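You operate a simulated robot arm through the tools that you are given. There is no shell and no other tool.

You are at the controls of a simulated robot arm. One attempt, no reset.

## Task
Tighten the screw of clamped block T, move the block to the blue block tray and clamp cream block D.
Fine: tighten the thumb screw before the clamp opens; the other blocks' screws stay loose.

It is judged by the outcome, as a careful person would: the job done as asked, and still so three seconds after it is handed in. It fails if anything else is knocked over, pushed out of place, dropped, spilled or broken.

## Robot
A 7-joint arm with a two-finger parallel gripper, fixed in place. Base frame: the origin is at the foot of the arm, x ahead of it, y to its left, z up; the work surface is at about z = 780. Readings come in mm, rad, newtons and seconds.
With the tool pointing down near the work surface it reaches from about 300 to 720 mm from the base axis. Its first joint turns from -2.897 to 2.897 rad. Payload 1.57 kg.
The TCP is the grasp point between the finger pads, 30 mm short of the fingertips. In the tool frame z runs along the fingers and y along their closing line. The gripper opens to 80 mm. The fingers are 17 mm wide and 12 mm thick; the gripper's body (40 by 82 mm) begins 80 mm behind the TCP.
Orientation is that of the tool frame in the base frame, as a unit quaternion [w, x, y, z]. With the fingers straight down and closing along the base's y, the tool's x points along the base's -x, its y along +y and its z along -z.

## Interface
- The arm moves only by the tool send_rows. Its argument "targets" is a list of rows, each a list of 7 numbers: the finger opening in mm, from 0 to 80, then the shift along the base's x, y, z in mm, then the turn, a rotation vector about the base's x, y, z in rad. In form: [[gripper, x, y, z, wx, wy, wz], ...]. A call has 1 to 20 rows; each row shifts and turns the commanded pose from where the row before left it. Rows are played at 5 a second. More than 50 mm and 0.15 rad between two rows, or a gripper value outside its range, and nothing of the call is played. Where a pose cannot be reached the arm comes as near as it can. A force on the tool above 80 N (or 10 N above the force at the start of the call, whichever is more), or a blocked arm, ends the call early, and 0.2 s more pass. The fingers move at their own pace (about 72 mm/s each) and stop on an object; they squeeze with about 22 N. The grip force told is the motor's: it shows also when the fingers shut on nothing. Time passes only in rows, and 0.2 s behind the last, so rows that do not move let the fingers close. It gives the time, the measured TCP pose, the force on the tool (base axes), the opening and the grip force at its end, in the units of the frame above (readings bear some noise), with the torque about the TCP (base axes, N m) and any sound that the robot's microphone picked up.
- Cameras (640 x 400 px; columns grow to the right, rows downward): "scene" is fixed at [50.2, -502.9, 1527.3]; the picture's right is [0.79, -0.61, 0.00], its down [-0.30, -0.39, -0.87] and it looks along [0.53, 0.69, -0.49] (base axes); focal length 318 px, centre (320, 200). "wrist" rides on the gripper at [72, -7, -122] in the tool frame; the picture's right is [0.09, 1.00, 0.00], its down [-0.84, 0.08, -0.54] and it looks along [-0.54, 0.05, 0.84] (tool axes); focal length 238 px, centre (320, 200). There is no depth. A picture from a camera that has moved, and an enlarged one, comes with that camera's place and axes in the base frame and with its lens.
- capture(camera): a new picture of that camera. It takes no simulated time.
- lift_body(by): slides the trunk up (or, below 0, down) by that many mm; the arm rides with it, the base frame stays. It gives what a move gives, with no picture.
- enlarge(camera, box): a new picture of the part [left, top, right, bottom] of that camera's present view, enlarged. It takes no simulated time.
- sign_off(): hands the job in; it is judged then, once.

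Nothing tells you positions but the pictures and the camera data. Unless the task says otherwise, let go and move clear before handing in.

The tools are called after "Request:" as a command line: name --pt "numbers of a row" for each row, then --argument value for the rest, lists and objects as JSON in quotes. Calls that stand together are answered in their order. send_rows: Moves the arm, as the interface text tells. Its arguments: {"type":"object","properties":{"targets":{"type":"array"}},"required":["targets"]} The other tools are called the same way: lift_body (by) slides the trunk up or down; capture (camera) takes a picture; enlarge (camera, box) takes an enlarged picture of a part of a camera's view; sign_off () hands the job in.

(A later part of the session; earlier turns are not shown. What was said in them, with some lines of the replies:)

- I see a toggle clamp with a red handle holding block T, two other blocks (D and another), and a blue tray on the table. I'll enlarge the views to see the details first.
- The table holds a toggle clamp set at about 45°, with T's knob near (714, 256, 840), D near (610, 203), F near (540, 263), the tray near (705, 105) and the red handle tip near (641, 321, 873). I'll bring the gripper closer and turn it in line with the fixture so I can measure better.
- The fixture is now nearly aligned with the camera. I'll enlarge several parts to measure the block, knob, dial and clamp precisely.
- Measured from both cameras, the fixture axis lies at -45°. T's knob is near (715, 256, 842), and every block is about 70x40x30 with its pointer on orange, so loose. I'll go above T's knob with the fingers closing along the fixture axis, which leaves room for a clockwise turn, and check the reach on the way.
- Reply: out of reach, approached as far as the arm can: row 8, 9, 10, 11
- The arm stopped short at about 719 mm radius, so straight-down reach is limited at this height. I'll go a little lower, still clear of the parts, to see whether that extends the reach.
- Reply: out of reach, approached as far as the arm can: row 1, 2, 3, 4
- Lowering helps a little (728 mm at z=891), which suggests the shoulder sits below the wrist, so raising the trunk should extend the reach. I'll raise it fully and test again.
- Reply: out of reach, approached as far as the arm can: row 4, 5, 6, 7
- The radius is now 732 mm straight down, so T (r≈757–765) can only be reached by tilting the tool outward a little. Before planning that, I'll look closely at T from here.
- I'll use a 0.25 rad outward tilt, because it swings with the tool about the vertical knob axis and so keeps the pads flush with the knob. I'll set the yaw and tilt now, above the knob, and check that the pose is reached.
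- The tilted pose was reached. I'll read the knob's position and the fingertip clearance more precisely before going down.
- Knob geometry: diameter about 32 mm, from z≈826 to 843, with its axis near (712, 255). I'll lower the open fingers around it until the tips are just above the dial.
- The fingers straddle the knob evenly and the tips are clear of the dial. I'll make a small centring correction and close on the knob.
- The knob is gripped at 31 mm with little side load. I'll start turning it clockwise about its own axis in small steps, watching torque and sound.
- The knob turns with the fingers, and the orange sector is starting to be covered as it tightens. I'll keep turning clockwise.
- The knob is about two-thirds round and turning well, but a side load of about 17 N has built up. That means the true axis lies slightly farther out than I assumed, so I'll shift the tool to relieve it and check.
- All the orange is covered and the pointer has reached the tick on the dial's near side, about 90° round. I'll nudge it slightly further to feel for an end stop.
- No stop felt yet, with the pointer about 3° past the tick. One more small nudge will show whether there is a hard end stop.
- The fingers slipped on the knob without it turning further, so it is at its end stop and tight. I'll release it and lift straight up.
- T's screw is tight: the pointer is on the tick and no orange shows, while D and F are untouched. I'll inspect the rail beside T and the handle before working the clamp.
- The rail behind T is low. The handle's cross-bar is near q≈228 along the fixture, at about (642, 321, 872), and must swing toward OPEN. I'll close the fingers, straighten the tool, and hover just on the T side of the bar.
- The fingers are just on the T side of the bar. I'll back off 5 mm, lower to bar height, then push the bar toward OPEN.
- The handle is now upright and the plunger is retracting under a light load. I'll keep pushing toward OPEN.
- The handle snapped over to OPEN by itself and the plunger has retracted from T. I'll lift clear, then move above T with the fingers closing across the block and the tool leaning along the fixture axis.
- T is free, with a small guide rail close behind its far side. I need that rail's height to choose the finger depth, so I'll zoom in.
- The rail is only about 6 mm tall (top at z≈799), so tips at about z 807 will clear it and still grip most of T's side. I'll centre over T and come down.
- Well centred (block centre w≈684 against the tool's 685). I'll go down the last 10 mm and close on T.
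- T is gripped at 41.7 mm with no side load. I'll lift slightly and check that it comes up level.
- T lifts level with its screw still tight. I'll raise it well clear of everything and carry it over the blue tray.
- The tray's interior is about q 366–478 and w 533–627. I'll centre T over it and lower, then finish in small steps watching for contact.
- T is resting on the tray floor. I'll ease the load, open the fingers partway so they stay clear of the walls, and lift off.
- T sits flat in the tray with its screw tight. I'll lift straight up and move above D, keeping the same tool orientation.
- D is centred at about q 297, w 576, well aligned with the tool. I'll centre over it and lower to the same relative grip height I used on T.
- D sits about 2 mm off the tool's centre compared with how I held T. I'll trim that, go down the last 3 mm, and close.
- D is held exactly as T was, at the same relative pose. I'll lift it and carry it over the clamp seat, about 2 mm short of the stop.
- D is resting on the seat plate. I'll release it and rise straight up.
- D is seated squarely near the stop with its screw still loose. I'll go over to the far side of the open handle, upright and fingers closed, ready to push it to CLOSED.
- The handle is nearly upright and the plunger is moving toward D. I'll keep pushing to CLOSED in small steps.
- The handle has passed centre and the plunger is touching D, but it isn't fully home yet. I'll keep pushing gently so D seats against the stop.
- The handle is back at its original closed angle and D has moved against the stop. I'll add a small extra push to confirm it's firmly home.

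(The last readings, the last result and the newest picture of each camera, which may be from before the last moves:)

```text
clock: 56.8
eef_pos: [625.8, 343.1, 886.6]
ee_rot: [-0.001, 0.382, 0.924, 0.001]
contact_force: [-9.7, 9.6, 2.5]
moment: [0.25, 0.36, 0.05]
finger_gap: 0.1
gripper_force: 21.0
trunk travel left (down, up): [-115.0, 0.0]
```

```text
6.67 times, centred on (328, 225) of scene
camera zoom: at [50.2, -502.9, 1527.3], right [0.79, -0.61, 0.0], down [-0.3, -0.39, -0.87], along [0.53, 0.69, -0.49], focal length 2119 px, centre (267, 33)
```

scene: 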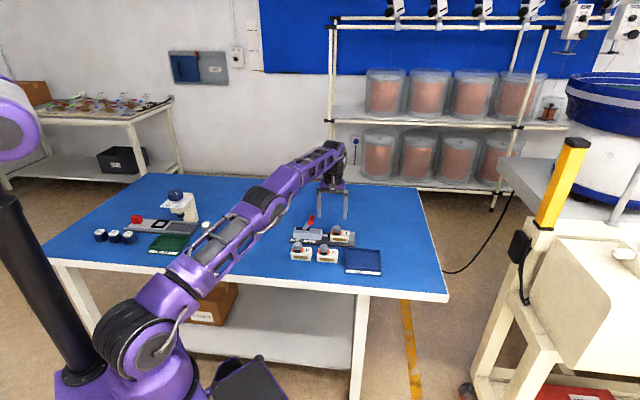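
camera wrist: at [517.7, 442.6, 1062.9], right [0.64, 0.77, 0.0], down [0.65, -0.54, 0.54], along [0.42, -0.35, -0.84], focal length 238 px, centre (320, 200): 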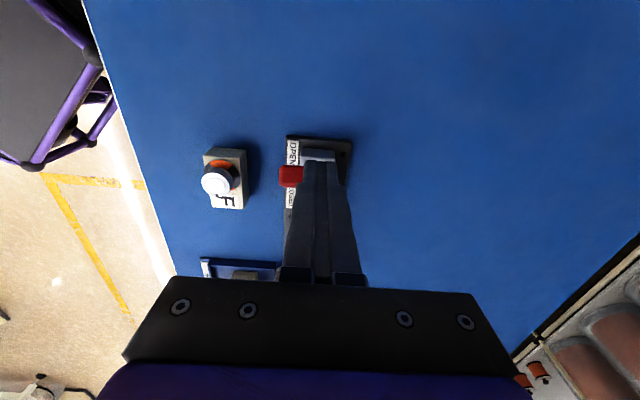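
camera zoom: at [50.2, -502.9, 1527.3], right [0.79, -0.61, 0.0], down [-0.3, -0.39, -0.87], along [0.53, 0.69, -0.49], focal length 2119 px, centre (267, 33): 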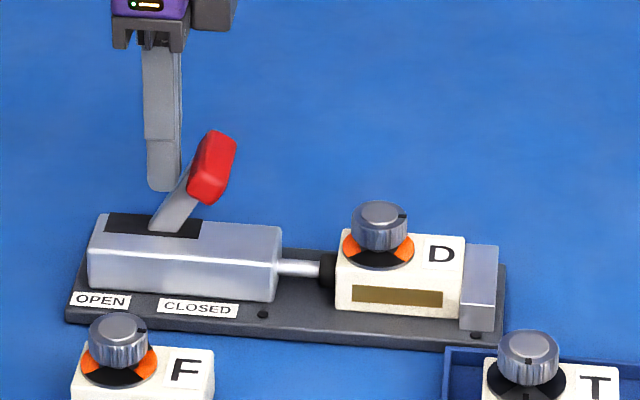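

The push now meets a firm stop and the clamp holds D against its stop. I'll back off the handle, rise clear, and check everything from above.

Request:
send_rows --pt "0 -6 6 0 0 0 0" --pt "0 -4 4 0 0 0 0" --pt "0 0 0 25 0 0 0" --pt "0 0 0 30 0 0 0" --pt "0 -30 0 30 0 0 0" --pt "0 -30 0 20 0 0 0" --pt "0 -35 -15 10 0 0 0" --pt "0 0 0 0 0 0 0"

Request:
capture --camera "scene"

Request:
enlarge --camera "scene" --box '[280, 200, 400, 275]'

Request:
capture --camera "wrist"

```text
clock: 58.6
eef_pos: [521.5, 338.7, 1002.8]
ee_rot: [-0.001, 0.382, 0.924, 0.0]
contact_force: [-1.2, -0.4, 0.7]
moment: [-0.01, 0.0, 0.0]
finger_gap: 0.3
gripper_force: 21.2
trunk travel left (down, up): [-115.0, 0.0]
```

```text
taken
```

scene: 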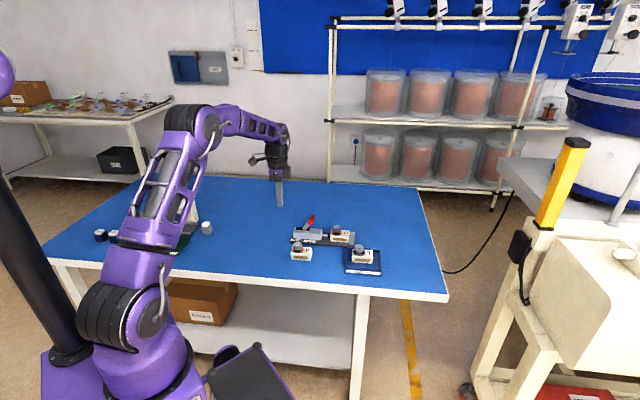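

```text
5.33 times, centred on (340, 238) of scene
camera zoom: at [50.2, -502.9, 1527.3], right [0.79, -0.61, 0.0], down [-0.3, -0.39, -0.87], along [0.53, 0.69, -0.49], focal length 1695 px, centre (213, 0)
```

zoom: 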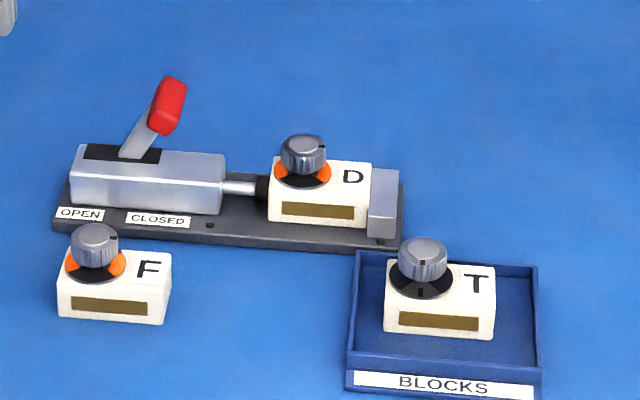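

```text
taken
camera wrist: at [466.6, 385.4, 1122.4], right [0.64, 0.77, 0.0], down [0.65, -0.54, 0.54], along [0.42, -0.35, -0.84], focal length 238 px, centre (320, 200)
```

wrist: 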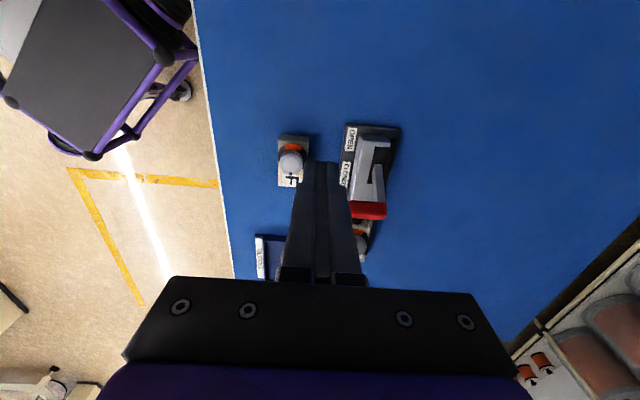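

D is clamped, T is in the tray with its screw tight, and F and D show orange, so they're still loose. I'll do a last close check of T, D, the handle and the untouched items at the left.

Request:
enlarge --camera "scene" --box '[325, 220, 385, 275]'

Request:
enlarge --camera "scene" --box '[80, 180, 230, 265]'

Request:
enlarge --camera "scene" --box '[285, 205, 365, 255]'

```text
7.27 times, centred on (355, 248) of scene
camera zoom: at [50.2, -502.9, 1527.3], right [0.79, -0.61, 0.0], down [-0.3, -0.39, -0.87], along [0.53, 0.69, -0.49], focal length 2312 px, centre (66, -146)
```

zoom: 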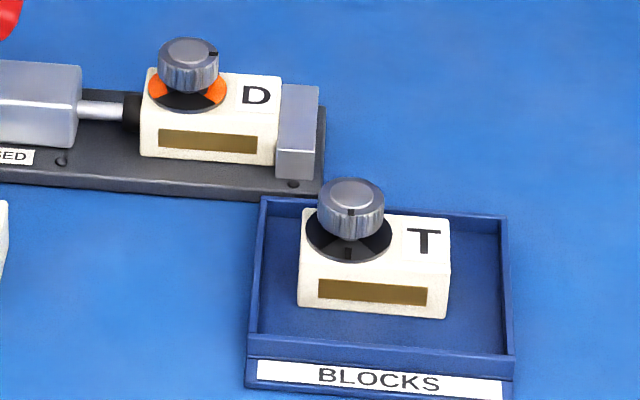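

```text
4.27 times, centred on (155, 222) of scene
camera zoom: at [50.2, -502.9, 1527.3], right [0.79, -0.61, 0.0], down [-0.3, -0.39, -0.87], along [0.53, 0.69, -0.49], focal length 1356 px, centre (1024, 104)
```

zoom: 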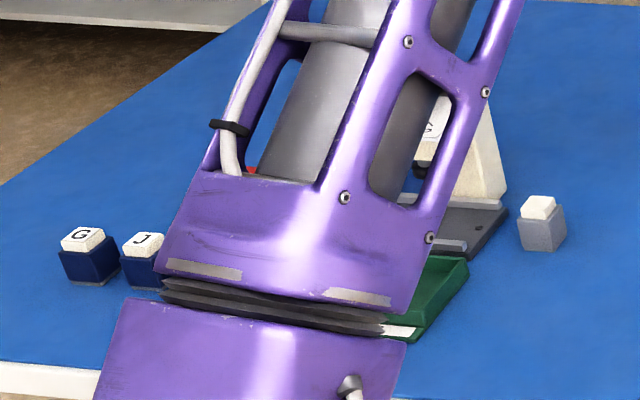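

```text
8.00 times, centred on (325, 230) of scene
camera zoom: at [50.2, -502.9, 1527.3], right [0.79, -0.61, 0.0], down [-0.3, -0.39, -0.87], along [0.53, 0.69, -0.49], focal length 2543 px, centre (280, -40)
```

zoom: 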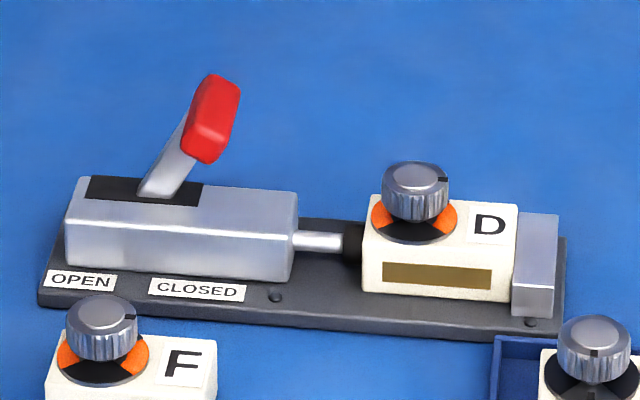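

Everything is as asked: T's screw is tight and the block lies flat in the blue tray. D is clamped against the stop with its screw loose, F and the other items are undisturbed, and the gripper is clear. I'm handing the job in.

Request:
sign_off

```text
The job is handed in.
```

I tightened block T's screw, moved T to the blue tray, and clamped cream block D in its place; the job is handed in.

- **T's screw:** I turned it clockwise about 90° to its end stop while T was still clamped. The pointer sits on the dial's tick and no orange shows.
- **Block T:** It lies flat in the blue tray, away from the walls.
- **Block D:** It is clamped against the stop, with the handle back at its original closed angle. Pushing the handle further met a firm stop.
- **Other blocks and items:** The screws on D and F still show orange, so they stay loose. F wasn't moved, and nothing was knocked over or dropped. The items at the left looked undisturbed, though the arm hid part of that area in the last picture.

T was beyond the arm's straight-down reach, so I raised the trunk 65 mm and tilted the gripper to get to it. The trunk is still raised, and the gripper is clear of the clamp and blocks.
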